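You operate a simulated robot arm through the tools that you are given. There is no shell and no other tool.

The job below is to be done with a simulated robot arm. You get a single attempt, and the scene is never put back.

## Task
Bring the air back and clamp the white window at 3 bar.
Fine: clamp lever to open and pressure set before the air valve opens; clamp when the line gauge is at 6; no dent.
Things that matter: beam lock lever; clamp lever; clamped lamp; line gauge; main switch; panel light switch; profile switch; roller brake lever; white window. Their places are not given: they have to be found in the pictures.

It is judged by the outcome, as a careful person would: the job done as asked, and still so three seconds after it is handed in. It fails if anything else is knocked over, pushed out of place, dropped, spilled or broken.

## Robot
A 7-joint arm with a two-finger parallel gripper, fixed in place. Base frame: the origin is at the foot of the arm, x ahead of it, y to its left, z up. Readings come in mm, degrees, newtons and seconds.
Its first joint turns from -166.0 to 166.0 degrees. Payload 4.4 kg.
The tool frame sits at the grasp point between the pads (the TCP): z along the fingers, y along the line on which they close. The tips reach 23 mm beyond it. Largest opening 94 mm; finger width 38, thickness 10; the body of the gripper, 54 by 96 mm, starts 39 mm behind the TCP.
Orientation is that of the tool frame in the base frame, as a unit quaternion [w, x, y, z]. With the fingers straight down and closing along the base's y, the tool's x points along the base's -x, its y along +y and its z along -z.

## Interface
- The arm moves only by the tool drive_tool. Its argument "steps" is a list that holds one entry, the list of rows, each a list of 7 numbers: the shift along the tool's x, y, z in units of 100 mm (1.0 is 100 mm), then the turn, a rotation vector about the tool's x, y, z in units of 45 degrees (1.0 is 45 degrees), then the gripper command, from -1 (fully open) to 1 (shut), values between in proportion. In form: [[[tx, ty, tz, ax, ay, az, claw], ...]]. A call has 1 to 20 rows; each row is the pose to reach, as a shift and turn from the pose commanded when the call began, along the tool's axes at that moment. A call with a number of a shift or a turn outside -1 to 1 is refused whole. Rows are played at 5 a second. More than 50 mm and 8.6 degrees between two rows, or a gripper value outside its range, and nothing of the call is played. Where a pose cannot be reached the arm comes as near as it can. A force on the tool above 70 N (or 10 N above the force at the start of the call, whichever is more), or a blocked arm, ends the call early, and 0.2 s more pass. Each finger travels about 72 mm/s and halts on what it meets, pressing with about 22 N; the grip force reading is that of the motor and also rises with nothing between the fingers. The clock runs only during rows and for 0.2 s after the last one: add rows that repeat a pose to give the fingers time. It gives the time, the measured TCP pose, the force on the tool (base axes), the opening and the grip force at its end, in the units of the frame above (readings bear some noise), with the torque about the TCP (base axes, N m) and any sound that the robot's microphone picked up.
- Cameras (640 x 400 px; columns grow to the right, rows downward): "scene" is fixed at [219.6, 648.6, 1516.8]; the picture's right is [-0.68, -0.73, 0.00], its down [-0.20, 0.19, -0.96] and it looks along [0.70, -0.66, -0.27] (base axes); focal length 308 px, centre (320, 200). "wrist" rides on the gripper at [86, 16, -74] in the tool frame; the picture's right is [-0.18, 0.98, 0.00], its down [-0.58, -0.11, -0.81] and it looks along [-0.79, -0.15, 0.59] (tool axes); focal length 243 px, centre (320, 200).
- capture(camera): a new picture of that camera. The clock stands still meanwhile.
- point_at(camera, pixels): for up to 12 pixels [column, row] of the newest picture of that camera ("zoom" is the newest enlarged one), the place [x, y, z] in the base frame of the surface seen there, good to about 3 mm. The clock stands still meanwhile.
- enlarge(camera, box): a new picture of the part [left, top, right, bottom] of that camera's present view, enlarged. The clock stands still meanwhile.
- finish_job(): hands the job in; it is judged then, once.

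Leave the gripper open and the arm clear of the work at the hand-in unless told otherwise.

The tools are called by a JSON object that holds its "fn" and its "kwargs". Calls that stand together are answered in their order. drive_tool: Moves the arm, as the interface text tells. Its arguments: {"type":"object","properties":{"steps":{"type":"array"}},"required":["steps"]} The other tools are called the same way: capture (camera) takes a picture; point_at (camera, pixels) gives the place of the surface under pixels of a picture; enlarge (camera, box) takes an enlarged picture of a part of a camera's view; finish_job () hands the job in.

At the start:

```text
t: 0.0
position: [602.9, -205.7, 1330.8]
tcp_rot: [0.0, 0.0, 1.0, 0.0]
wrist_force: [0.2, -0.8, -0.5]
ft_torque: [-0.01, 0.01, -0.01]
width: 94.0
grasp_force: 0.2
```

scene: 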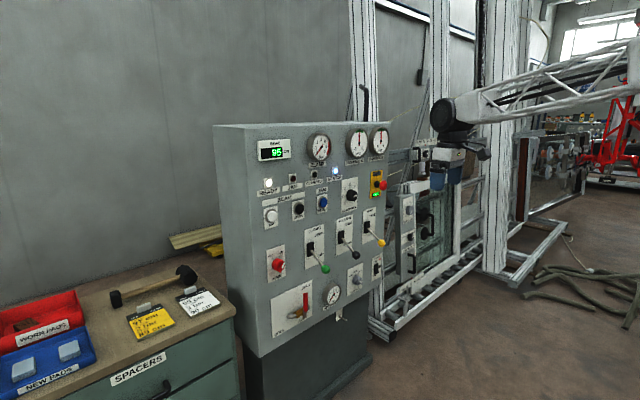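
wrist: 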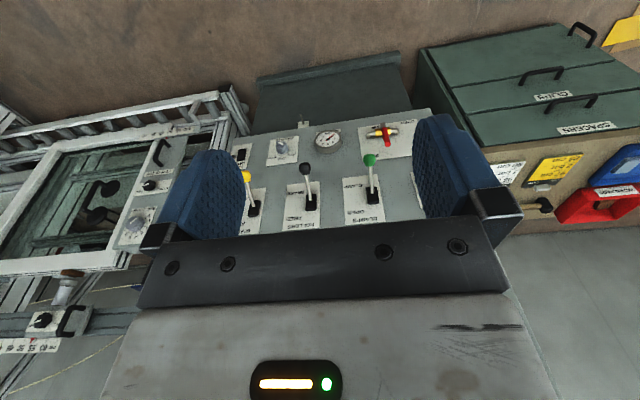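

I see a control cabinet with gauges, levers and switches in the scene picture. I will enlarge parts of it to read the labels.

{"fn": "enlarge", "kwargs": {"camera": "scene", "box": [240, 120, 400, 220]}}

{"fn": "enlarge", "kwargs": {"camera": "scene", "box": [240, 200, 400, 350]}}

{"fn": "enlarge", "kwargs": {"camera": "scene", "box": [90, 260, 240, 350]}}

{"fn": "enlarge", "kwargs": {"camera": "scene", "box": [370, 120, 530, 300]}}

```text
4.00 times, centred on (320, 170) of scene
```

zoom: 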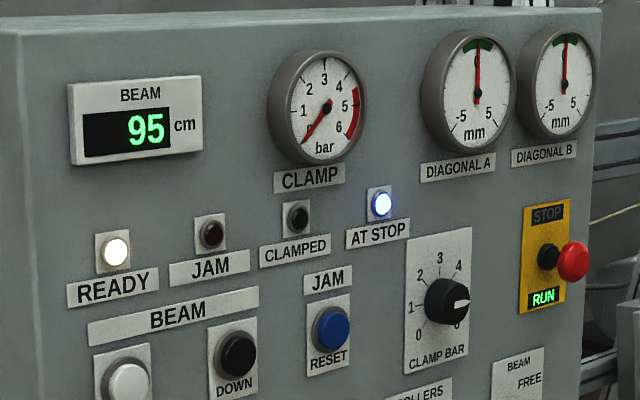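

```text
2.67 times, centred on (320, 275) of scene
```

zoom: 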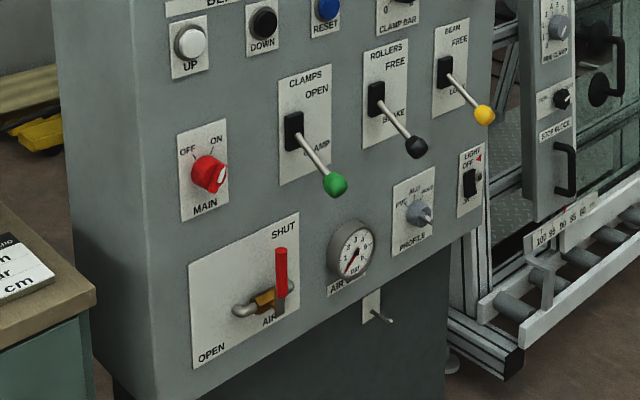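

```text
4.27 times, centred on (165, 305) of scene
```

zoom: 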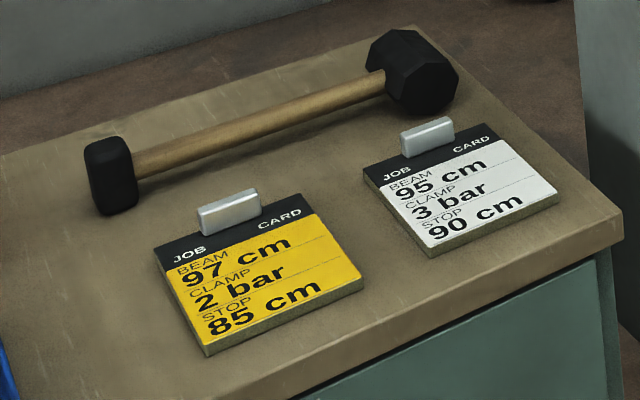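

```text
2.22 times, centred on (450, 210) of scene
```

zoom: 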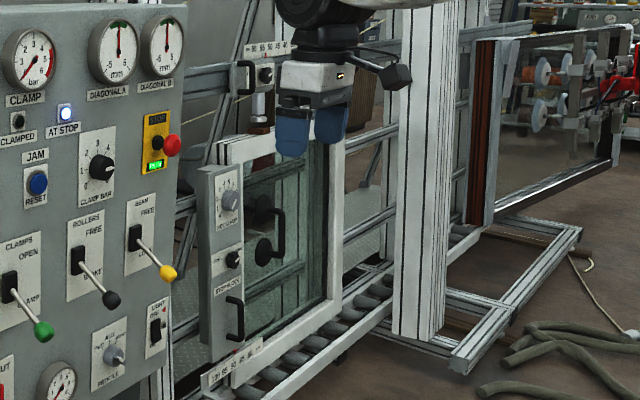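

The clamp lever (green) points down at CLAMP, the air valve handle is vertical (SHUT), the clamp pressure knob isn't at 3. The white card says beam 95, clamp 3 bar, stop 90. I'll measure the panel features and look closer at the switches.

{"fn": "point_at", "kwargs": {"camera": "scene", "pixels": [[325, 268], [310, 249], [356, 254], [381, 243], [305, 305], [333, 295], [349, 197], [277, 264], [355, 281], [280, 320], [240, 140], [388, 140]]}}

{"fn": "enlarge", "kwargs": {"camera": "scene", "box": [320, 240, 400, 300]}}

{"fn": "enlarge", "kwargs": {"camera": "scene", "box": [262, 240, 302, 290]}}

{"fn": "enlarge", "kwargs": {"camera": "scene", "box": [335, 170, 365, 220]}}

{"fn": "enlarge", "kwargs": {"camera": "scene", "box": [390, 180, 440, 280]}}

{"fn": "enlarge", "kwargs": {"camera": "scene", "box": [262, 270, 352, 350]}}

```text
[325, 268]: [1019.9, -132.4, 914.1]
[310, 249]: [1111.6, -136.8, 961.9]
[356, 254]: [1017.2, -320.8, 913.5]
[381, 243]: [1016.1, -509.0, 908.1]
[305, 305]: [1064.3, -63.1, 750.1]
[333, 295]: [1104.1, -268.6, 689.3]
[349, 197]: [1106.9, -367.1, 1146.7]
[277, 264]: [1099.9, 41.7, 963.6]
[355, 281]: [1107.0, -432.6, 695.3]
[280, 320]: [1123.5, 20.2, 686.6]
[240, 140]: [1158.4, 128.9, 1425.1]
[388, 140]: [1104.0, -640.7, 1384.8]
```

```text
6.67 times, centred on (360, 270) of scene
```

zoom: 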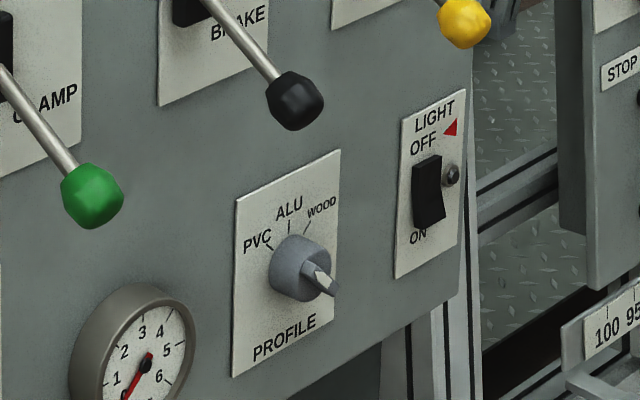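

```text
8.00 times, centred on (282, 265) of scene
```

zoom: 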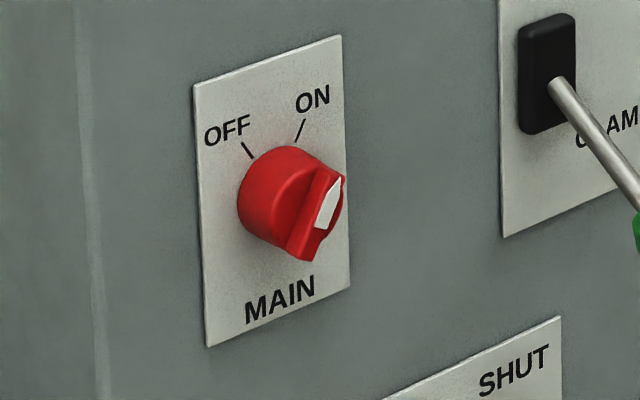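

```text
8.00 times, centred on (350, 195) of scene
```

zoom: 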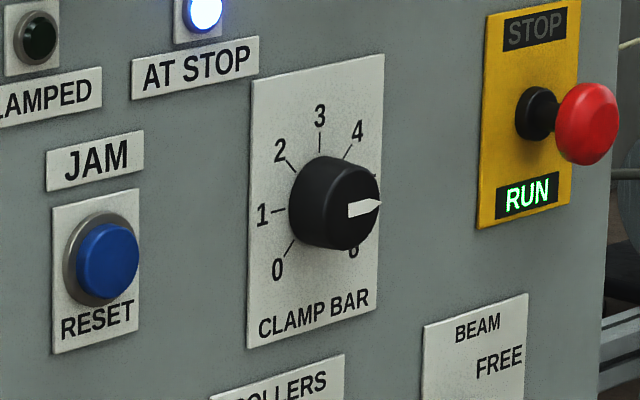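

```text
4.00 times, centred on (415, 230) of scene
```

zoom: 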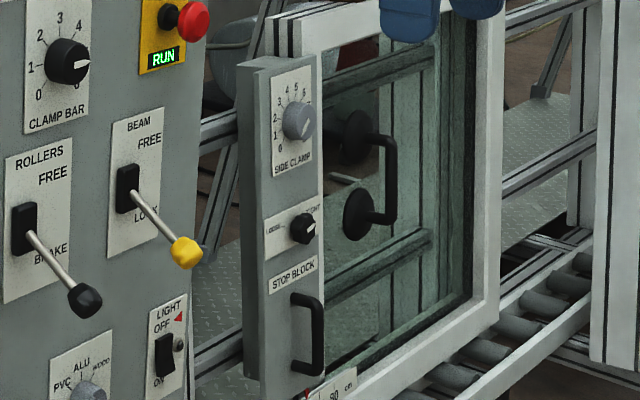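

```text
5.00 times, centred on (307, 310) of scene
```

zoom: 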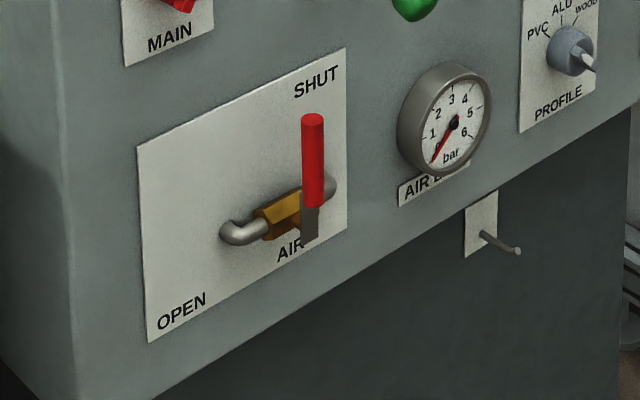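

The line gauge reads 0, main switch looks to be ON (RUN and READY lit). The pressure knob points around 5. I'll look from the wrist camera at the profile switch, the light switch and the levers.

{"fn": "enlarge", "kwargs": {"camera": "wrist", "box": [225, 120, 305, 200]}}

{"fn": "enlarge", "kwargs": {"camera": "wrist", "box": [300, 110, 430, 230]}}

{"fn": "enlarge", "kwargs": {"camera": "wrist", "box": [0, 100, 220, 350]}}

{"fn": "point_at", "kwargs": {"camera": "scene", "pixels": [[230, 180], [300, 165], [370, 150], [240, 280], [330, 255], [370, 235], [260, 340], [365, 200], [290, 235], [335, 230], [372, 295], [225, 130]]}}

```text
5.00 times, centred on (265, 160) of wrist
```

zoom: 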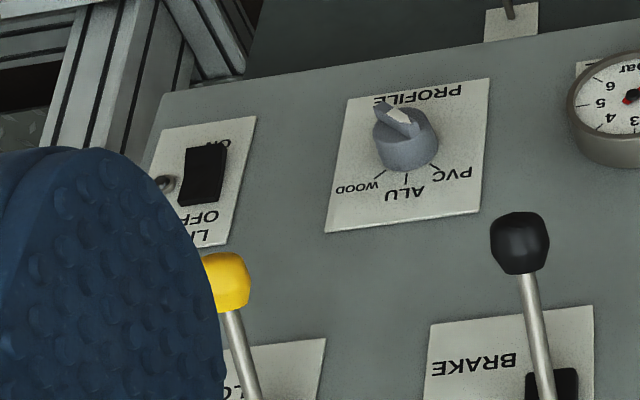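

```text
3.33 times, centred on (365, 170) of wrist
```

zoom: 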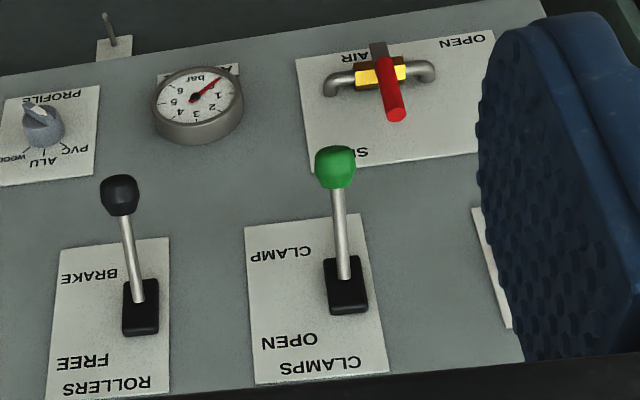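

```text
1.60 times, centred on (110, 225) of wrist
```

zoom: 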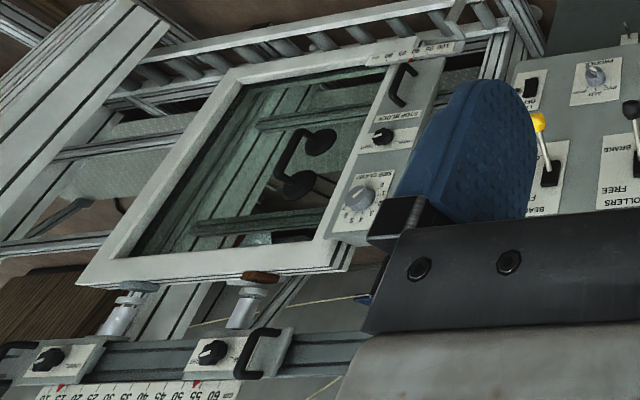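

```text
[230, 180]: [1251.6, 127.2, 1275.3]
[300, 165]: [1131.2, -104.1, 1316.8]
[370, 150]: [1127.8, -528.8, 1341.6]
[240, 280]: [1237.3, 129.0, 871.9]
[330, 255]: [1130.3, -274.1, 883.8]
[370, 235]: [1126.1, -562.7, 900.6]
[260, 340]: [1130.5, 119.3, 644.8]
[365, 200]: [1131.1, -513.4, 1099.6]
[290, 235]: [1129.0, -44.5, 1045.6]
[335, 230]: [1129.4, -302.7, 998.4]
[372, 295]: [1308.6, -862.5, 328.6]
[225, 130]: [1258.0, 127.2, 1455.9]
```

The panel is a vertical plane at about x=1130, facing the robot; the green clamp lever knob is at about (1020,-132,914). In the wrist picture the panel appears upside down. I'll pitch the tool up by 36° and lower it 100 mm so the wrist camera faces the panel squarely.

{"fn": "drive_tool", "kwargs": {"steps": [[[0, 0.1, 0.2, 0, -0.16, 0, -1], [0, 0.2, 0.4, 0, -0.32, 0, -1], [0, 0.3, 0.6, 0, -0.48, 0, -1], [0, 0.4, 0.8, 0, -0.64, 0, -1], [0, 0.5, 1.0, 0, -0.8, 0, -1], [0, 0.5, 1.0, 0, -0.8, 0, -1]]]}}

{"fn": "capture", "kwargs": {"camera": "wrist"}}

{"fn": "capture", "kwargs": {"camera": "scene"}}

```text
t: 1.4
position: [602.6, -155.9, 1229.7]
tcp_rot: [0.31, 0.0, 0.951, 0.0]
wrist_force: [0.5, -0.7, 0.0]
ft_torque: [0.0, 0.0, -0.02]
width: 94.1
grasp_force: 0.0
```

```text
taken
```

wrist: 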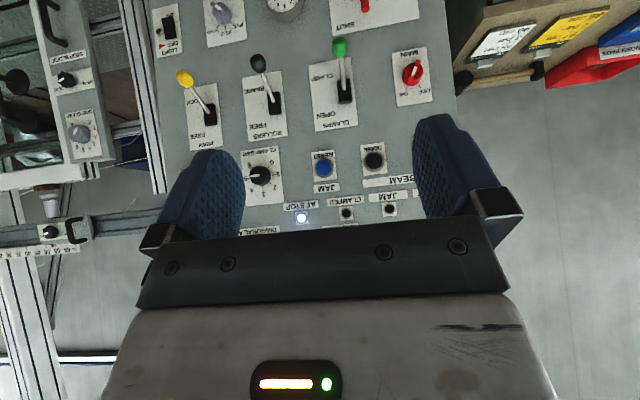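

```text
taken
```

scene: 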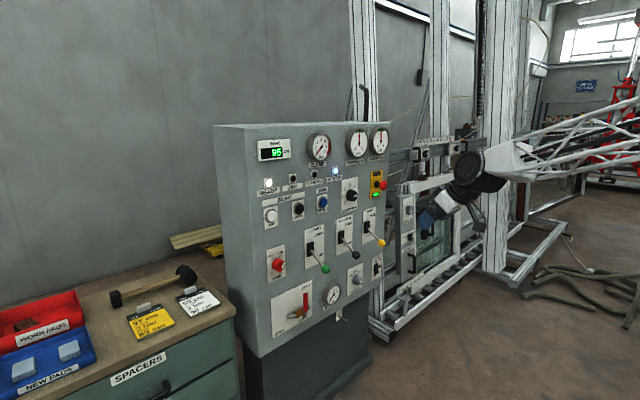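

The wrist picture now faces the panel (upside down). I enlarge the controls to see their pointers.

{"fn": "enlarge", "kwargs": {"camera": "wrist", "box": [150, 0, 310, 60]}}

{"fn": "enlarge", "kwargs": {"camera": "wrist", "box": [230, 135, 350, 210]}}

{"fn": "enlarge", "kwargs": {"camera": "wrist", "box": [300, 0, 440, 140]}}

{"fn": "enlarge", "kwargs": {"camera": "wrist", "box": [160, 55, 300, 145]}}

{"fn": "enlarge", "kwargs": {"camera": "wrist", "box": [0, 20, 140, 270]}}

```text
4.00 times, centred on (230, 30) of wrist
```

zoom: 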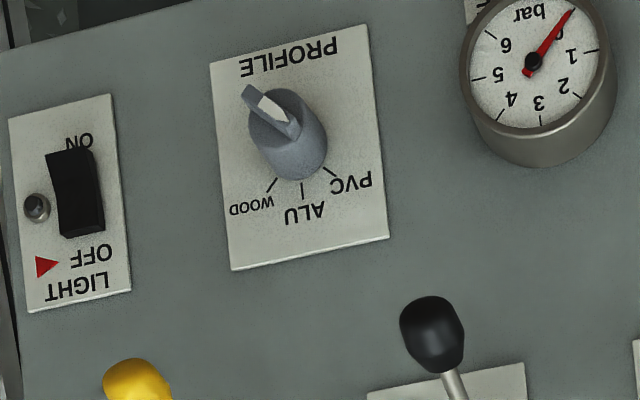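

```text
5.33 times, centred on (290, 172) of wrist
```

zoom: 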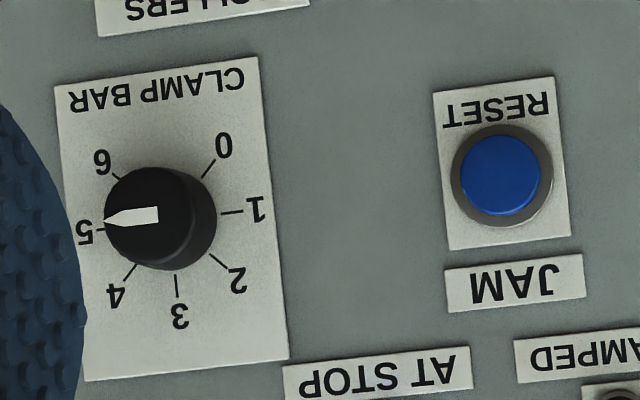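

```text
2.86 times, centred on (370, 70) of wrist
```

zoom: 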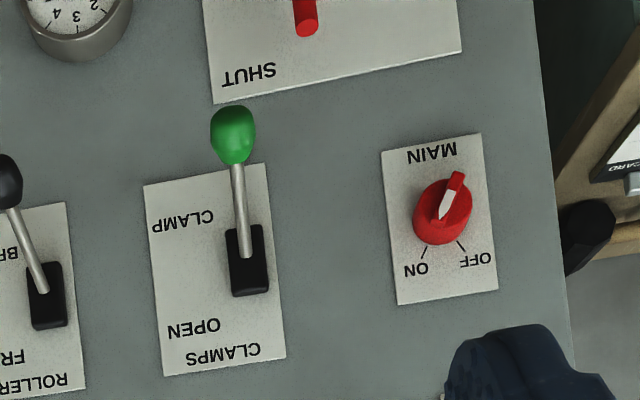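

```text
4.44 times, centred on (230, 100) of wrist
```

zoom: 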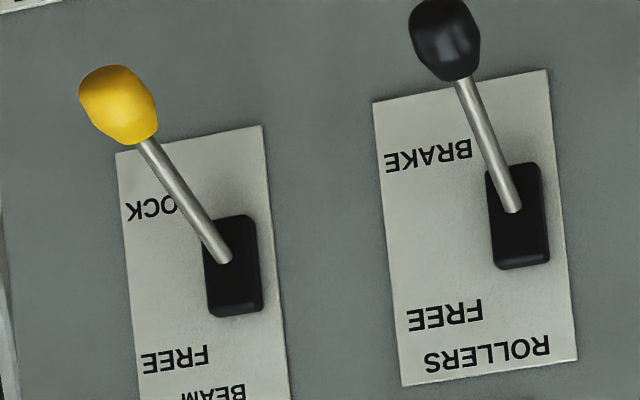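

```text
1.60 times, centred on (70, 145) of wrist
```

zoom: 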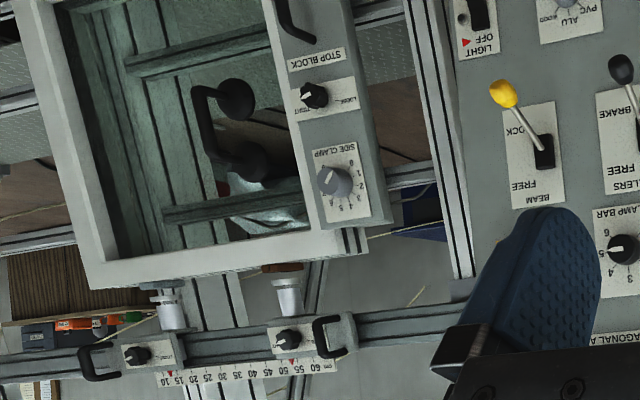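

The profile pointer appears to be on PVC, main on ON, clamp bar pointing to 5, levers down. I look closer at the clamps above the window and at the stop block.

{"fn": "enlarge", "kwargs": {"camera": "wrist", "box": [0, 180, 100, 270]}}

{"fn": "enlarge", "kwargs": {"camera": "scene", "box": [400, 130, 480, 180]}}

{"fn": "enlarge", "kwargs": {"camera": "scene", "box": [380, 240, 460, 340]}}

{"fn": "enlarge", "kwargs": {"camera": "wrist", "box": [200, 0, 240, 30]}}

{"fn": "enlarge", "kwargs": {"camera": "scene", "box": [400, 180, 450, 280]}}

```text
4.44 times, centred on (50, 225) of wrist
```

zoom: 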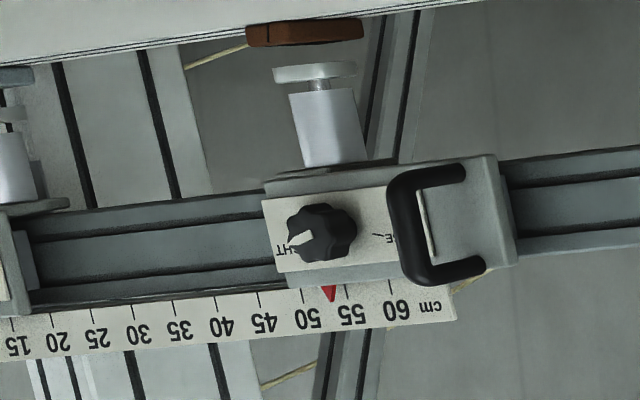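

```text
8.00 times, centred on (440, 155) of scene
```

zoom: 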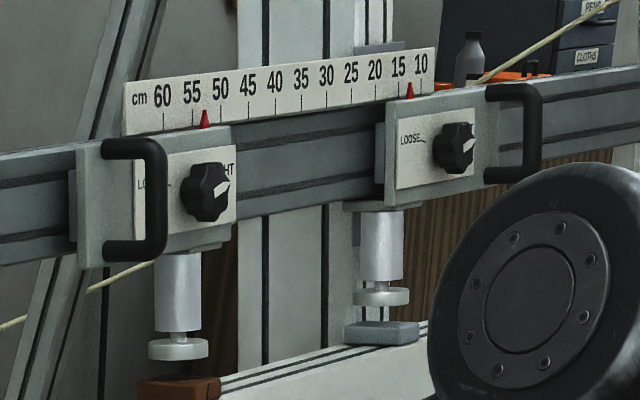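

```text
4.00 times, centred on (420, 290) of scene
```

zoom: 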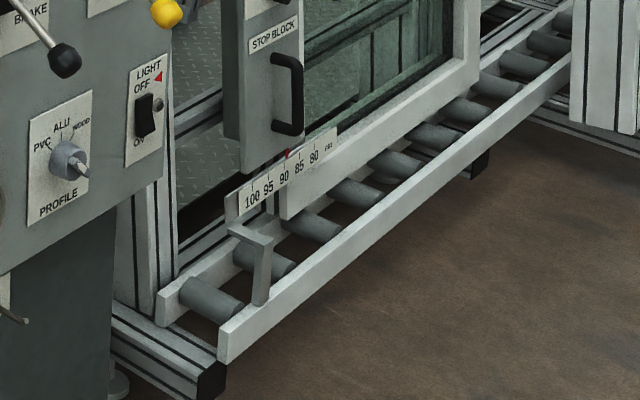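

```text
13.33 times, centred on (220, 15) of wrist
```

zoom: 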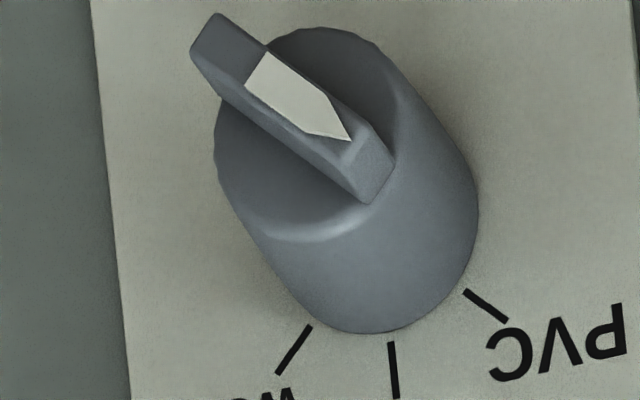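

```text
4.00 times, centred on (425, 230) of scene
```

zoom: 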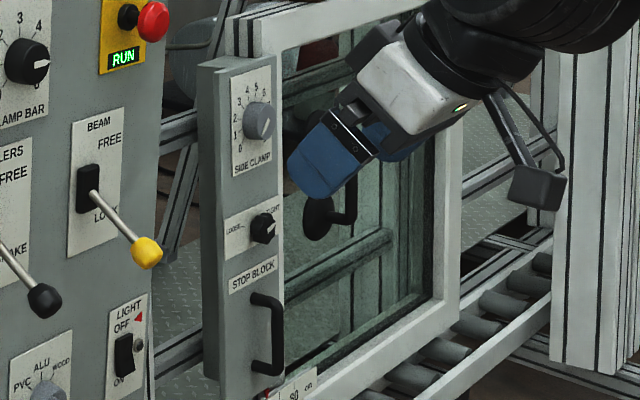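

Profile is on PVC, stop block at 90, both clamp heads at about 13 and 53 cm. One pad on the window is brown and one grey; I look at the pad trays to understand that.

{"fn": "enlarge", "kwargs": {"camera": "scene", "box": [0, 280, 100, 400]}}

{"fn": "enlarge", "kwargs": {"camera": "scene", "box": [405, 150, 455, 190]}}

{"fn": "enlarge", "kwargs": {"camera": "scene", "box": [100, 250, 230, 340]}}

{"fn": "point_at", "kwargs": {"camera": "wrist", "pixels": [[36, 193], [2, 205], [20, 197], [260, 176], [365, 8], [412, 75], [339, 45], [344, 95], [258, 62], [184, 76], [323, 166], [374, 160]]}}

```text
3.33 times, centred on (50, 340) of scene
```

zoom: 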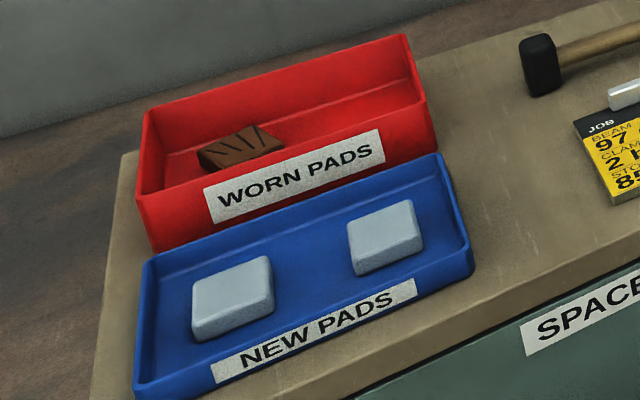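

```text
10.00 times, centred on (430, 170) of scene
```

zoom: 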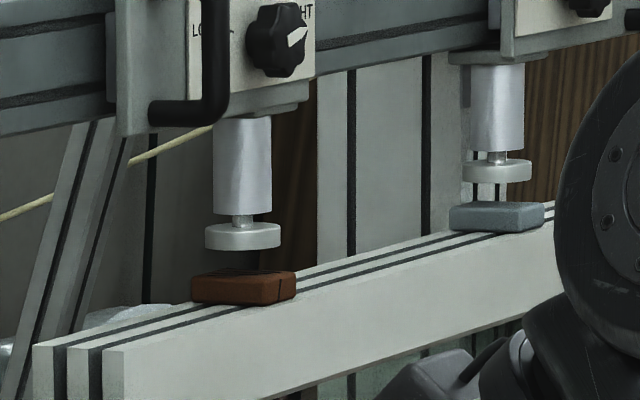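

```text
4.44 times, centred on (165, 295) of scene
```

zoom: 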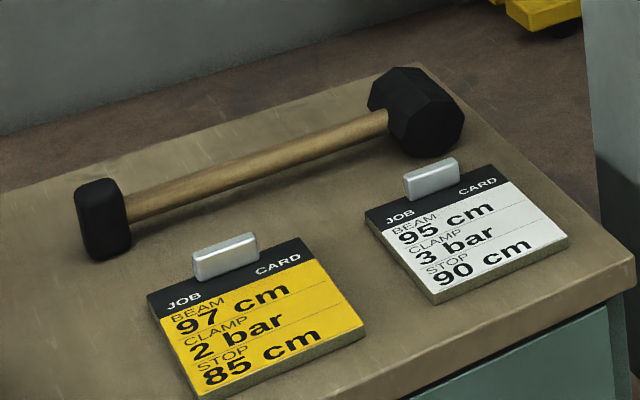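

```text
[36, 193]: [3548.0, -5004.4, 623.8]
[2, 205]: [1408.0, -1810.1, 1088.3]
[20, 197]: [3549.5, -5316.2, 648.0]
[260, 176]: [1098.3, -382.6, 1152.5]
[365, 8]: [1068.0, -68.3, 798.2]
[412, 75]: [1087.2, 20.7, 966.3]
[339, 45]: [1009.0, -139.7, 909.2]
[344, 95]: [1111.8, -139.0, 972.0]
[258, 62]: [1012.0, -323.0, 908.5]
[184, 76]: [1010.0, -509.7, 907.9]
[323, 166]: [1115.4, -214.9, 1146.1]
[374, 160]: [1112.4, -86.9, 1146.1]
```

A worn brown pad rests on the window. I check how far the pads and window are from the arm, to know whether that concerns me.

{"fn": "capture", "kwargs": {"camera": "scene"}}

{"fn": "point_at", "kwargs": {"camera": "scene", "pixels": [[429, 179], [454, 171], [23, 370], [68, 350], [38, 325], [455, 182], [412, 184], [428, 174], [452, 167], [406, 256]]}}

```text
taken
```

scene: 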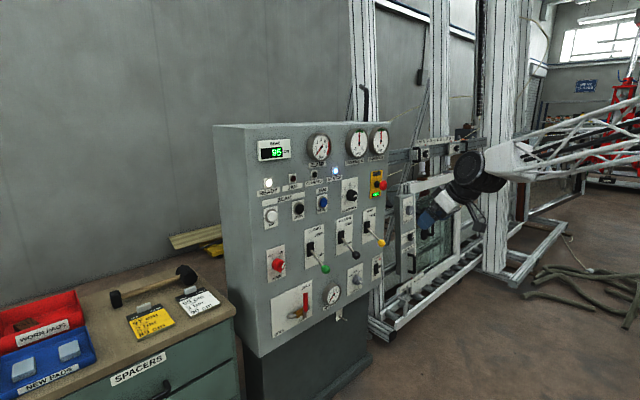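

```text
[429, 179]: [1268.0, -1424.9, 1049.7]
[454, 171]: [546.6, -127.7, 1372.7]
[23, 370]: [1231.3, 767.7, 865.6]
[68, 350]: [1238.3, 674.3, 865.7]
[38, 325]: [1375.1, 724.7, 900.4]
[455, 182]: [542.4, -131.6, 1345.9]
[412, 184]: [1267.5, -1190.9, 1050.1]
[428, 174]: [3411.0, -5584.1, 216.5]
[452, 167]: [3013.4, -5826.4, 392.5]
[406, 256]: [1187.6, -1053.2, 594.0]
```

The pads and window are out of the arm's reach and not part of the job; profile (PVC), stop and beam already match the white card. So the work is: clamp lever up to OPEN, pressure knob from 5 to 3, air valve open, wait for 6 bar, clamp. I now pitch the tool another 45° up toward horizontal.

{"fn": "drive_tool", "kwargs": {"steps": [[[-0.025, 0.027, 0.163, 0, -0.167, 0, -1], [-0.05, 0.053, 0.326, 0, -0.333, 0, -1], [-0.077, 0.08, 0.489, 0, -0.5, 0, -1], [-0.1, 0.107, 0.65, 0, -0.667, 0, -1], [-0.128, 0.133, 0.81, 0, -0.833, 0, -1], [-0.154, 0.16, 0.978, 0, -1.0, 0, -1], [-0.154, 0.16, 0.978, 0, -1.0, 0, -1]]]}}

{"fn": "capture", "kwargs": {"camera": "scene"}}

```text
t: 3.0
position: [673.1, -139.3, 1164.3]
tcp_rot: [0.65, 0.0, 0.76, 0.0]
wrist_force: [-0.5, -0.3, 2.2]
ft_torque: [0.0, 0.17, 0.01]
width: 93.9
grasp_force: 0.1
```

```text
taken
```

scene: 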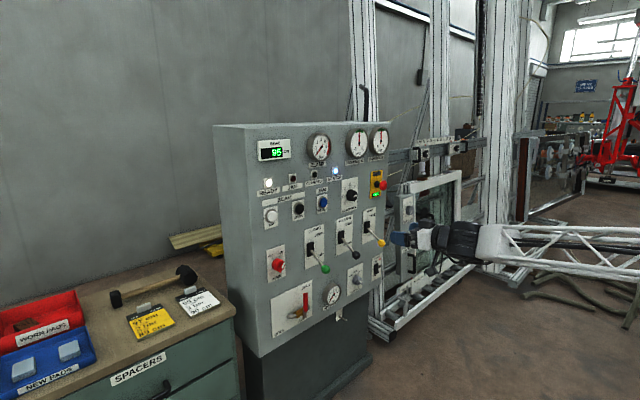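

Now nearly horizontal. I finish the levelling (about 9° more) while moving forward and down toward the lever's height.

{"fn": "drive_tool", "kwargs": {"steps": [[[0.23, 0, 0.32, 0, -0.066, 0, -1], [0.46, 0, 0.64, 0, -0.132, 0, -1], [0.698, 0, 0.97, 0, -0.198, 0, -1], [0.698, 0, 0.97, 0, -0.198, 0, -1]]]}}

{"fn": "capture", "kwargs": {"camera": "wrist"}}

```text
t: 4.0
position: [757.4, -137.1, 1075.7]
tcp_rot: [0.707, 0.0, 0.707, -0.001]
wrist_force: [0.0, 0.0, -0.3]
ft_torque: [-0.02, -0.01, -0.01]
width: 93.9
grasp_force: 0.0
```

```text
taken
```

wrist: 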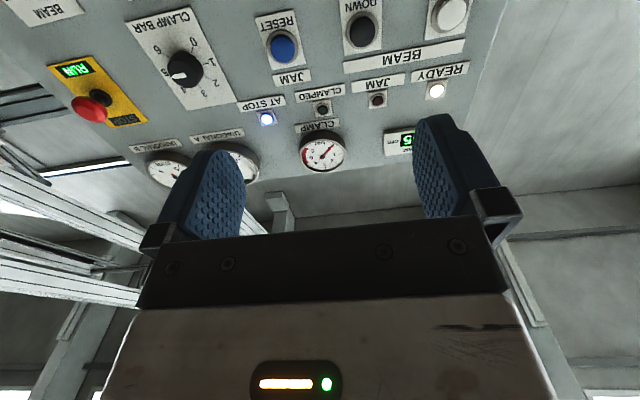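

The tool is level now (tool x = down, y = left, z = forward). I zoom the scene camera on the clamp lever to measure its rod and knob.

{"fn": "enlarge", "kwargs": {"camera": "scene", "box": [296, 222, 344, 282]}}

```text
6.67 times, centred on (320, 252) of scene
```

zoom: 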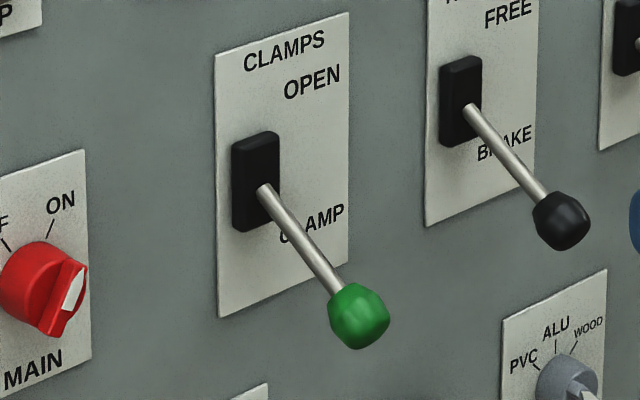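

{"fn": "point_at", "kwargs": {"camera": "zoom", "pixels": [[359, 316], [340, 295], [378, 320], [360, 290], [355, 340], [325, 265], [300, 235], [275, 205], [262, 190], [262, 140], [262, 222], [244, 180]]}}

```text
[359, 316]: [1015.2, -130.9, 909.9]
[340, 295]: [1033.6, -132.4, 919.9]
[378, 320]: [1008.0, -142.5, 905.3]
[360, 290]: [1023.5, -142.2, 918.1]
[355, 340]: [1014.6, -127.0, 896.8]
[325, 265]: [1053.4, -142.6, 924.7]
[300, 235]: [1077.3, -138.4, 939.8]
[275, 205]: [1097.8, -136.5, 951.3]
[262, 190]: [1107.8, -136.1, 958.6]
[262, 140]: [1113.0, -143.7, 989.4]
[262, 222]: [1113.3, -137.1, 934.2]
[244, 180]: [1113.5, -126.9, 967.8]
```

Lever rod runs from about (1108,-138,959) to the knob centred near (1024,-141,902), pivot near (1122,-141,964). I move down and forward toward it, stopping about 100 mm short.

{"fn": "drive_tool", "kwargs": {"steps": [[[0.3, -0.02, 0.3, 0, 0, 0, -1], [0.6, -0.04, 0.6, 0, 0, 0, -1], [0.9, -0.04, 0.9, 0, 0, 0, -1], [0.9, -0.04, 0.9, 0, 0, 0, -1]]]}}

{"fn": "drive_tool", "kwargs": {"steps": [[[0.28, 0, 0.2, 0, 0, 0, -1], [0.56, 0, 0.4, 0, 0, 0, -1], [0.84, 0, 0.6, 0, 0, 0, -1], [0.84, 0, 0.6, 0, 0, 0, -1]]]}}

{"fn": "capture", "kwargs": {"camera": "scene"}}

{"fn": "capture", "kwargs": {"camera": "wrist"}}

```text
t: 5.0
position: [848.9, -141.1, 984.9]
tcp_rot: [0.707, 0.0, 0.707, 0.0]
wrist_force: [-1.1, -0.4, 0.8]
ft_torque: [-0.05, -0.01, 0.01]
width: 94.3
grasp_force: 0.1
```

```text
t: 6.0
position: [909.1, -144.7, 904.7]
tcp_rot: [0.707, -0.001, 0.707, 0.001]
wrist_force: [-0.2, -0.4, 0.4]
ft_torque: [0.01, -0.02, -0.02]
width: 94.1
grasp_force: 0.0
```

```text
taken
```

scene: 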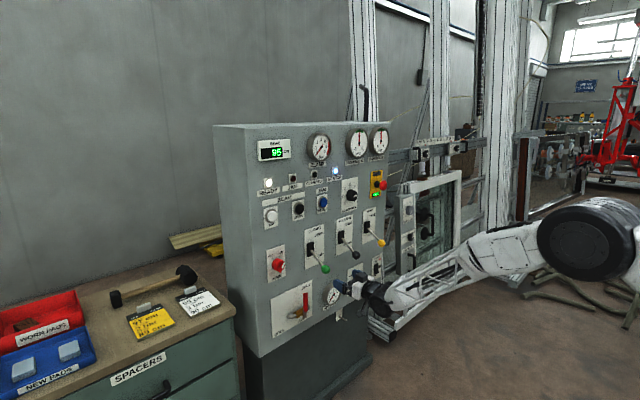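

```text
taken
```

wrist: 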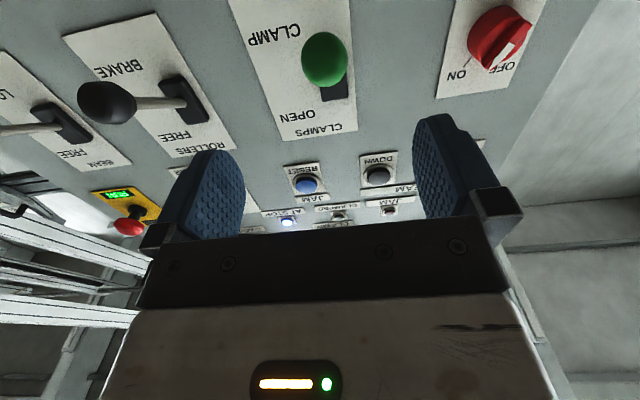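

The green knob appears at (323,60) between the fingers. I measure it from the wrist camera.

{"fn": "point_at", "kwargs": {"camera": "wrist", "pixels": [[323, 60], [304, 60], [345, 60], [323, 36], [323, 84], [230, 170], [425, 150]]}}

```text
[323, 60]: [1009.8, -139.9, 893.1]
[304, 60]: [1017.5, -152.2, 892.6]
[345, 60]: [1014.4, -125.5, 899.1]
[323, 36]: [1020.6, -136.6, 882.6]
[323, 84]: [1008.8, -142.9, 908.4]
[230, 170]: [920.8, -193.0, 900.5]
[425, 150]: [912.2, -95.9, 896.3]
```

Knob centre is about (1025,-139,901), 28 mm wide. I advance 95 mm straight with open fingers straddling it, shifting 5 mm left.

{"fn": "drive_tool", "kwargs": {"steps": [[[0.02, 0.05, 0.3, 0, 0, 0, -1], [0.03, 0.05, 0.6, 0, 0, 0, -1], [0.03, 0.05, 0.95, 0, 0, 0, -1], [0.03, 0.05, 0.95, 0, 0, 0, -1]]]}}

{"fn": "capture", "kwargs": {"camera": "wrist"}}

{"fn": "enlarge", "kwargs": {"camera": "scene", "box": [290, 220, 380, 300]}}

```text
t: 7.0
position: [1005.6, -139.3, 900.6]
tcp_rot: [0.706, 0.0, 0.708, 0.0]
wrist_force: [-0.9, 0.6, -0.2]
ft_torque: [-0.01, 0.04, -0.01]
width: 93.9
grasp_force: 0.0
```

```text
taken
```

wrist: 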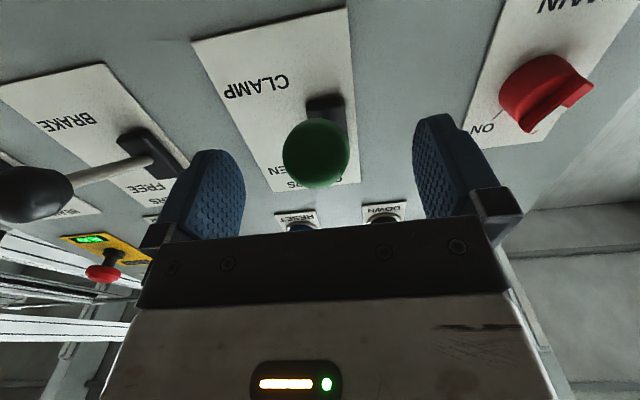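

```text
5.00 times, centred on (335, 260) of scene
```

zoom: 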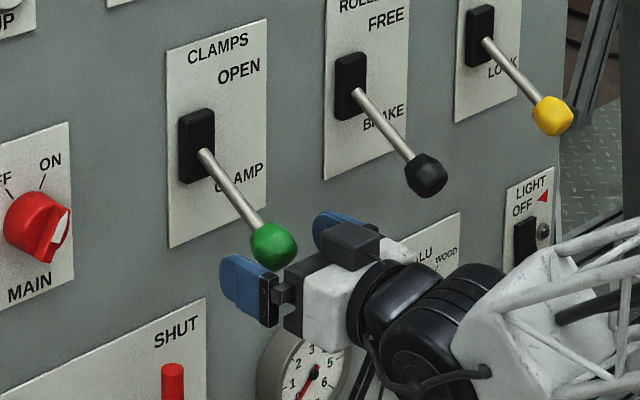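

The knob is centred between the fingers. I go 17 mm further and close on it.

{"fn": "drive_tool", "kwargs": {"steps": [[[0, 0, 0.17, 0, 0, 0, -1], [0, 0, 0.17, 0, 0, 0, 0.2], [0, 0, 0.17, 0, 0, 0, 1], [0, 0, 0.17, 0, 0, 0, 1], [0, 0, 0.17, 0, 0, 0, 1], [0, 0, 0.17, 0, 0, 0, 1]]]}}

{"fn": "capture", "kwargs": {"camera": "wrist"}}

{"fn": "enlarge", "kwargs": {"camera": "scene", "box": [290, 220, 380, 300]}}

```text
t: 8.4
position: [1019.6, -140.1, 899.7]
tcp_rot: [0.707, 0.002, 0.708, -0.001]
wrist_force: [10.7, -38.1, 0.0]
ft_torque: [0.34, 0.5, -0.77]
width: 34.5
grasp_force: 44.9
```

```text
taken
```

wrist: 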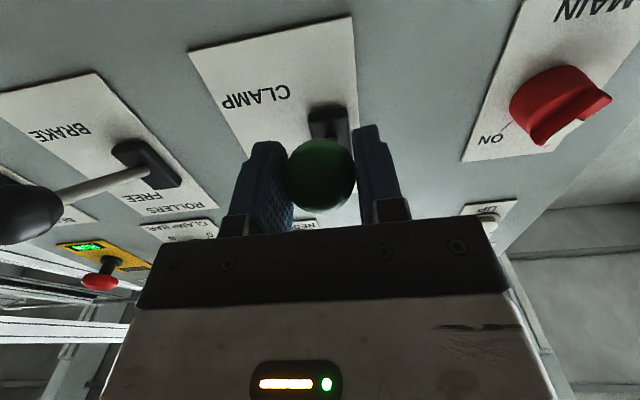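

```text
5.00 times, centred on (335, 260) of scene
```

zoom: 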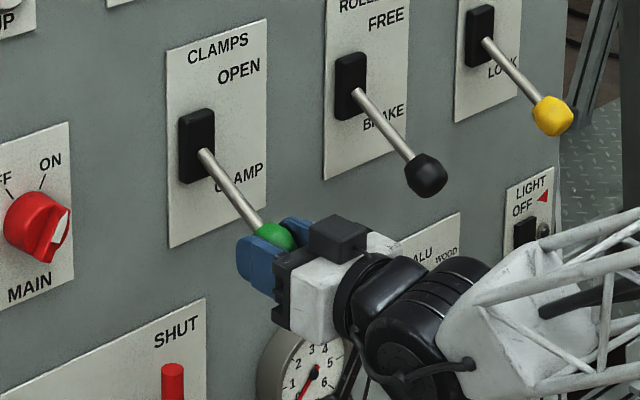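

Gripped (34.5 mm wide) but there is -38 N sideways, so the tool sits slightly off centre. I shift 2 mm to the right to relax it.

{"fn": "drive_tool", "kwargs": {"steps": [[[0, -0.02, 0, 0, 0, 0, 1], [0, -0.02, 0, 0, 0, 0, 1]]]}}

```text
t: 9.0
position: [1019.8, -140.2, 901.0]
tcp_rot: [0.707, 0.0, 0.707, 0.0]
wrist_force: [24.0, -28.1, 1.6]
ft_torque: [0.31, 1.17, -0.43]
width: 34.5
grasp_force: 44.9
```

The side force dropped to -28 N. I shift a bit more right and 2 mm forward.

{"fn": "drive_tool", "kwargs": {"steps": [[[0, -0.03, 0.02, 0, 0, 0, 1], [0, -0.05, 0.03, 0, 0, 0, 1], [0, -0.05, 0.03, 0, 0, 0, 1]]]}}

```text
t: 9.9
position: [1023.9, -139.5, 899.7]
tcp_rot: [0.706, -0.002, 0.708, 0.001]
wrist_force: [-24.0, 17.5, 8.8]
ft_torque: [-0.09, -0.24, 0.39]
width: 34.6
grasp_force: 45.1
stopped in row 3: the force on the tool passed its limit at 73 N (the readings are from after the stop); the commanded pose is now the measured one
```

The call stopped on force; commanded pose is now the measured one. Rather than dragging it gripped, I'll release and push the lever from below with closed fingers, which can't wedge sideways. First I open the fingers.

{"fn": "drive_tool", "kwargs": {"steps": [[[0, 0, 0, 0, 0, 0, -0.5], [0, 0, 0, 0, 0, 0, -1], [0, 0, 0, 0, 0, 0, -1], [0, 0, 0, 0, 0, 0, -1]]]}}

```text
t: 10.9
position: [1023.3, -140.5, 898.7]
tcp_rot: [0.706, -0.002, 0.709, 0.001]
wrist_force: [0.5, 0.6, -0.6]
ft_torque: [0.02, -0.03, -0.02]
width: 94.1
grasp_force: 0.1
```

Free again, no force. I back off 65 mm, lower to z≈850 while shutting the fingers, then move forward under the knob to x≈1008.

{"fn": "drive_tool", "kwargs": {"steps": [[[0, 0, -0.35, 0, 0, 0, -1], [0, 0, -0.65, 0, 0, 0, -1], [0.25, 0, -0.65, 0, 0, 0, 0], [0.5, 0, -0.65, 0, 0, 0, 1], [0.5, 0, -0.65, 0, 0, 0, 1], [0.5, 0, -0.65, 0, 0, 0, 1], [0.5, 0, -0.65, 0, 0, 0, 1], [0.5, 0, -0.4, 0, 0, 0, 1], [0.5, 0, -0.15, 0, 0, 0, 1], [0.5, 0, -0.15, 0, 0, 0, 1]]]}}

{"fn": "enlarge", "kwargs": {"camera": "scene", "box": [290, 220, 380, 300]}}

{"fn": "capture", "kwargs": {"camera": "wrist"}}

```text
t: 13.1
position: [1004.9, -142.3, 850.9]
tcp_rot: [0.706, -0.003, 0.708, 0.003]
wrist_force: [0.1, 0.9, 1.0]
ft_torque: [-0.03, 0.01, -0.01]
width: 0.0
grasp_force: 22.2
```

```text
5.00 times, centred on (335, 260) of scene
```

zoom: 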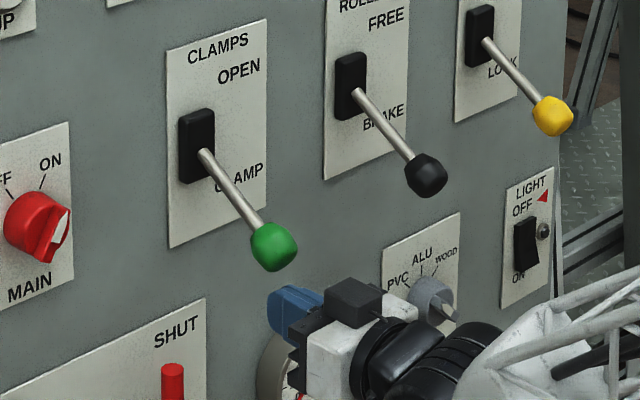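

```text
taken
```

wrist: 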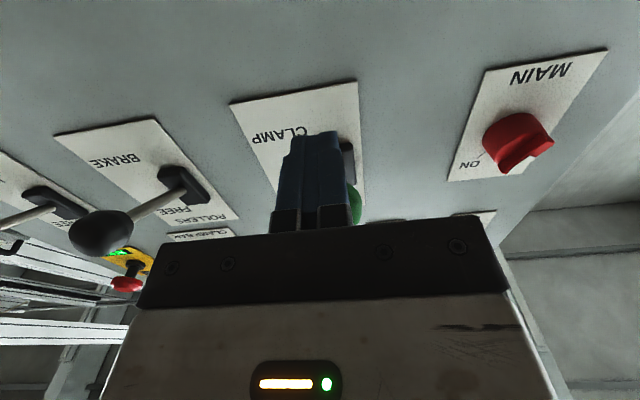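

The closed fingers are under the knob. I push straight up 100 mm slowly, 3 mm further left for centring, watching the force.

{"fn": "drive_tool", "kwargs": {"steps": [[[-0.08, 0.03, 0, 0, 0, 0, 1], [-0.16, 0.03, 0, 0, 0, 0, 1], [-0.24, 0.03, 0, 0, 0, 0, 1], [-0.32, 0.03, 0, 0, 0, 0, 1], [-0.4, 0.03, 0, 0, 0, 0, 1], [-0.48, 0.03, 0, 0, 0, 0, 1], [-0.56, 0.03, 0, 0, 0, 0, 1], [-0.64, 0.03, 0, 0, 0, 0, 1], [-0.72, 0.03, 0, 0, 0, 0, 1], [-0.8, 0.03, 0, 0, 0, 0, 1], [-0.8, 0.03, 0, 0, 0, 0, 1]]]}}

{"fn": "enlarge", "kwargs": {"camera": "scene", "box": [290, 220, 380, 300]}}

```text
t: 14.4
position: [1003.9, -136.9, 880.7]
tcp_rot: [0.702, -0.001, 0.712, 0.002]
wrist_force: [-0.6, -1.0, -2.6]
ft_torque: [0.01, -0.02, -0.02]
width: 0.1
grasp_force: 21.7
stopped in row 6: the force on the tool passed its limit at 79 N (the readings are from after the stop); the commanded pose is now the measured one
```

```text
5.00 times, centred on (335, 260) of scene
```

zoom: 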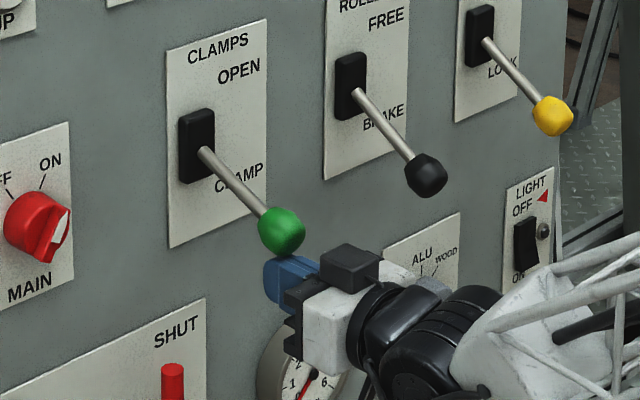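

The lever moved up a bit and the push stopped at 79 N; force is zero again, so the lever seems damped or stiff. I continue more slowly (3 mm per row).

{"fn": "drive_tool", "kwargs": {"steps": [[[-0.03, 0, 0, 0, 0, 0, 1], [-0.06, 0, 0, 0, 0, 0, 1], [-0.09, 0, 0, 0, 0, 0, 1], [-0.12, 0, 0, 0, 0, 0, 1], [-0.15, 0, 0, 0, 0, 0, 1], [-0.18, 0, 0, 0, 0, 0, 1], [-0.21, 0, 0, 0, 0, 0, 1], [-0.24, 0, 0, 0, 0, 0, 1], [-0.27, 0, 0, 0, 0, 0, 1], [-0.3, 0, 0, 0, 0, 0, 1], [-0.3, 0, 0, 0, 0, 0, 1]]]}}

{"fn": "enlarge", "kwargs": {"camera": "scene", "box": [290, 220, 380, 300]}}

```text
t: 15.3
position: [1004.1, -137.3, 883.3]
tcp_rot: [0.699, -0.001, 0.715, 0.002]
wrist_force: [-0.6, -0.5, -2.9]
ft_torque: [-0.02, -0.01, 0.05]
width: 0.0
grasp_force: 21.8
stopped in row 4: the force on the tool passed its limit at 74 N (the readings are from after the stop); the commanded pose is now the measured one
```

```text
5.00 times, centred on (335, 260) of scene
```

zoom: 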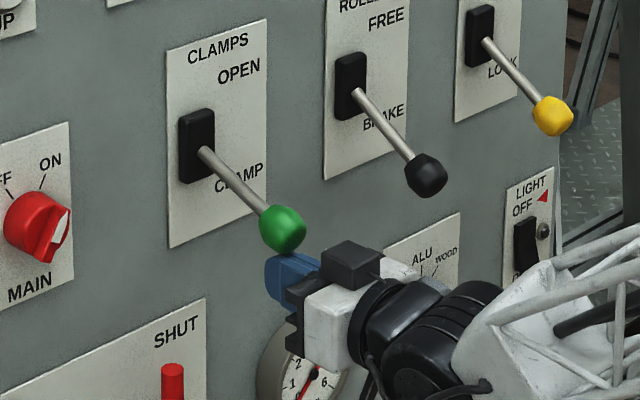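

Pushing straight up jams because the knob must also swing back toward me and the pads grip it by friction. I'll follow the lever's arc instead (back a little as it rises).

{"fn": "drive_tool", "kwargs": {"steps": [[[-0.04, 0, -0.018, 0, 0, 0, 1], [-0.078, 0, -0.033, 0, 0, 0, 1], [-0.118, 0, -0.047, 0, 0, 0, 1], [-0.159, 0, -0.06, 0, 0, 0, 1], [-0.2, 0, -0.07, 0, 0, 0, 1], [-0.242, 0, -0.08, 0, 0, 0, 1], [-0.284, 0, -0.088, 0, 0, 0, 1], [-0.325, 0, -0.094, 0, 0, 0, 1], [-0.368, 0, -0.1, 0, 0, 0, 1], [-0.41, 0, -0.103, 0, 0, 0, 1], [-0.453, 0, -0.105, 0, 0, 0, 1], [-0.495, 0, -0.106, 0, 0, 0, 1], [-0.495, 0, -0.106, 0, 0, 0, 1]]]}}

{"fn": "enlarge", "kwargs": {"camera": "scene", "box": [290, 220, 380, 300]}}

```text
t: 17.1
position: [992.8, -136.5, 911.7]
tcp_rot: [0.698, -0.001, 0.717, 0.002]
wrist_force: [-9.3, -1.0, -3.5]
ft_torque: [-0.01, -0.17, -0.04]
width: 0.1
grasp_force: 22.0
stopped in row 8: the force on the tool passed its limit at 73 N (the readings are from after the stop); the commanded pose is now the measured one
```

```text
5.00 times, centred on (335, 260) of scene
```

zoom: 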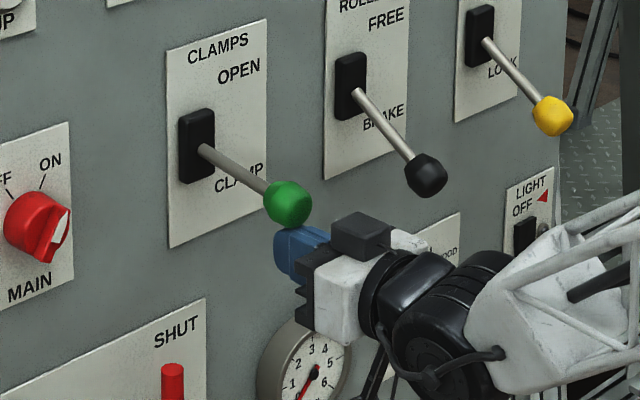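

The lever has now risen to nearly horizontal. I measure the knob again before continuing.

{"fn": "point_at", "kwargs": {"camera": "zoom", "pixels": [[288, 203], [270, 190], [300, 210], [240, 170], [215, 155], [300, 240], [290, 265]]}}

```text
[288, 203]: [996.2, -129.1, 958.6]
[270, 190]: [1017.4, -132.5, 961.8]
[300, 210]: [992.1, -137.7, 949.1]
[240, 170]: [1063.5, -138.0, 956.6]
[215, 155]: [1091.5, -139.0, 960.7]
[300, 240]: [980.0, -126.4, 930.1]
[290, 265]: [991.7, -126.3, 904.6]
```

Knob centre is now about (1006,-139,950), lever about 8° below horizontal. I continue the arc in smaller steps of 2 mm per row.

{"fn": "drive_tool", "kwargs": {"steps": [[[-0.02, 0, -0.003, 0, 0, 0, 1], [-0.04, 0, -0.005, 0, 0, 0, 1], [-0.06, 0, -0.007, 0, 0, 0, 1], [-0.08, 0, -0.009, 0, 0, 0, 1], [-0.1, 0, -0.01, 0, 0, 0, 1], [-0.12, 0, -0.011, 0, 0, 0, 1], [-0.14, 0, -0.012, 0, 0, 0, 1], [-0.16, 0, -0.013, 0, 0, 0, 1], [-0.18, 0, -0.013, 0, 0, 0, 1], [-0.2, 0, -0.012, 0, 0, 0, 1], [-0.22, 0, -0.011, 0, 0, 0, 1], [-0.24, 0, -0.01, 0, 0, 0, 1], [-0.26, 0, -0.008, 0, 0, 0, 1], [-0.28, 0, -0.006, 0, 0, 0, 1], [-0.3, 0, -0.004, 0, 0, 0, 1], [-0.32, 0, -0.002, 0, 0, 0, 1], [-0.34, 0, 0, 0, 0, 0, 1], [-0.36, 0, 0.004, 0, 0, 0, 1], [-0.38, 0, 0.008, 0, 0, 0, 1], [-0.4, 0, 0.011, 0, 0, 0, 1]]]}}

{"fn": "enlarge", "kwargs": {"camera": "scene", "box": [290, 210, 380, 290]}}

```text
t: 18.7
position: [990.0, -138.3, 924.3]
tcp_rot: [0.697, -0.001, 0.717, 0.002]
wrist_force: [-8.0, -0.7, -2.0]
ft_torque: [0.01, -0.17, -0.06]
width: 0.2
grasp_force: 22.4
stopped in row 8: the force on the tool passed its limit at 73 N (the readings are from after the stop); the commanded pose is now the measured one
```

```text
5.00 times, centred on (335, 250) of scene
```

zoom: 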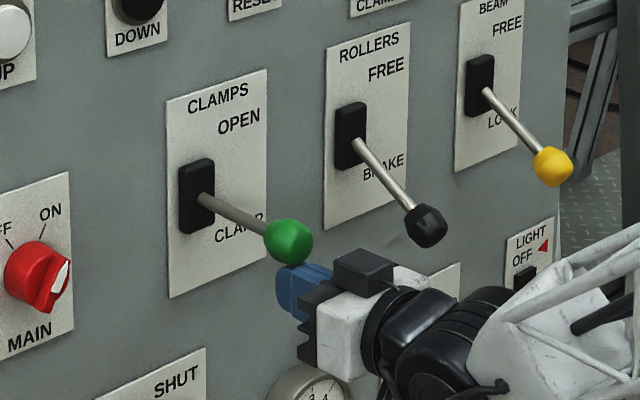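

Another 12 mm. To understand the resistance I push 4 mm and read the force vector.

{"fn": "drive_tool", "kwargs": {"steps": [[[-0.02, 0, 0, 0, 0, 0, 1], [-0.04, 0, 0, 0, 0, 0, 1], [-0.04, 0, 0, 0, 0, 0, 1]]]}}

```text
t: 19.5
position: [992.2, -136.7, 929.4]
tcp_rot: [0.698, -0.001, 0.717, 0.003]
wrist_force: [0.1, 0.3, -0.7]
ft_torque: [-0.01, 0.03, 0.03]
width: 0.0
grasp_force: 21.7
```

{"fn": "enlarge", "kwargs": {"camera": "scene", "box": [290, 210, 380, 290]}}

{"fn": "capture", "kwargs": {"camera": "wrist"}}

```text
5.00 times, centred on (335, 250) of scene
```

zoom: 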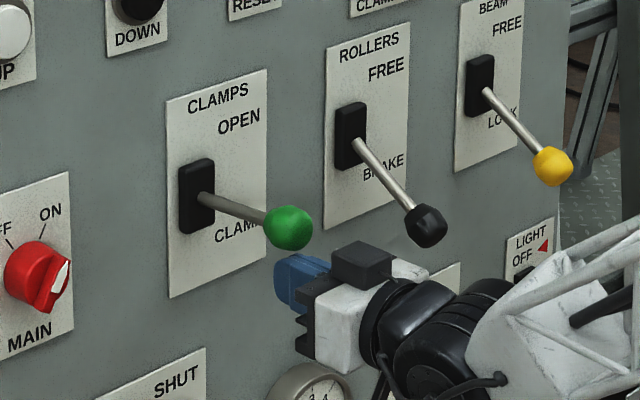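

```text
taken
```

wrist: 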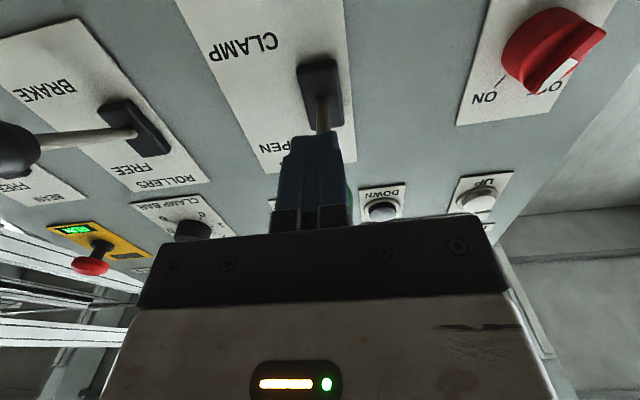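

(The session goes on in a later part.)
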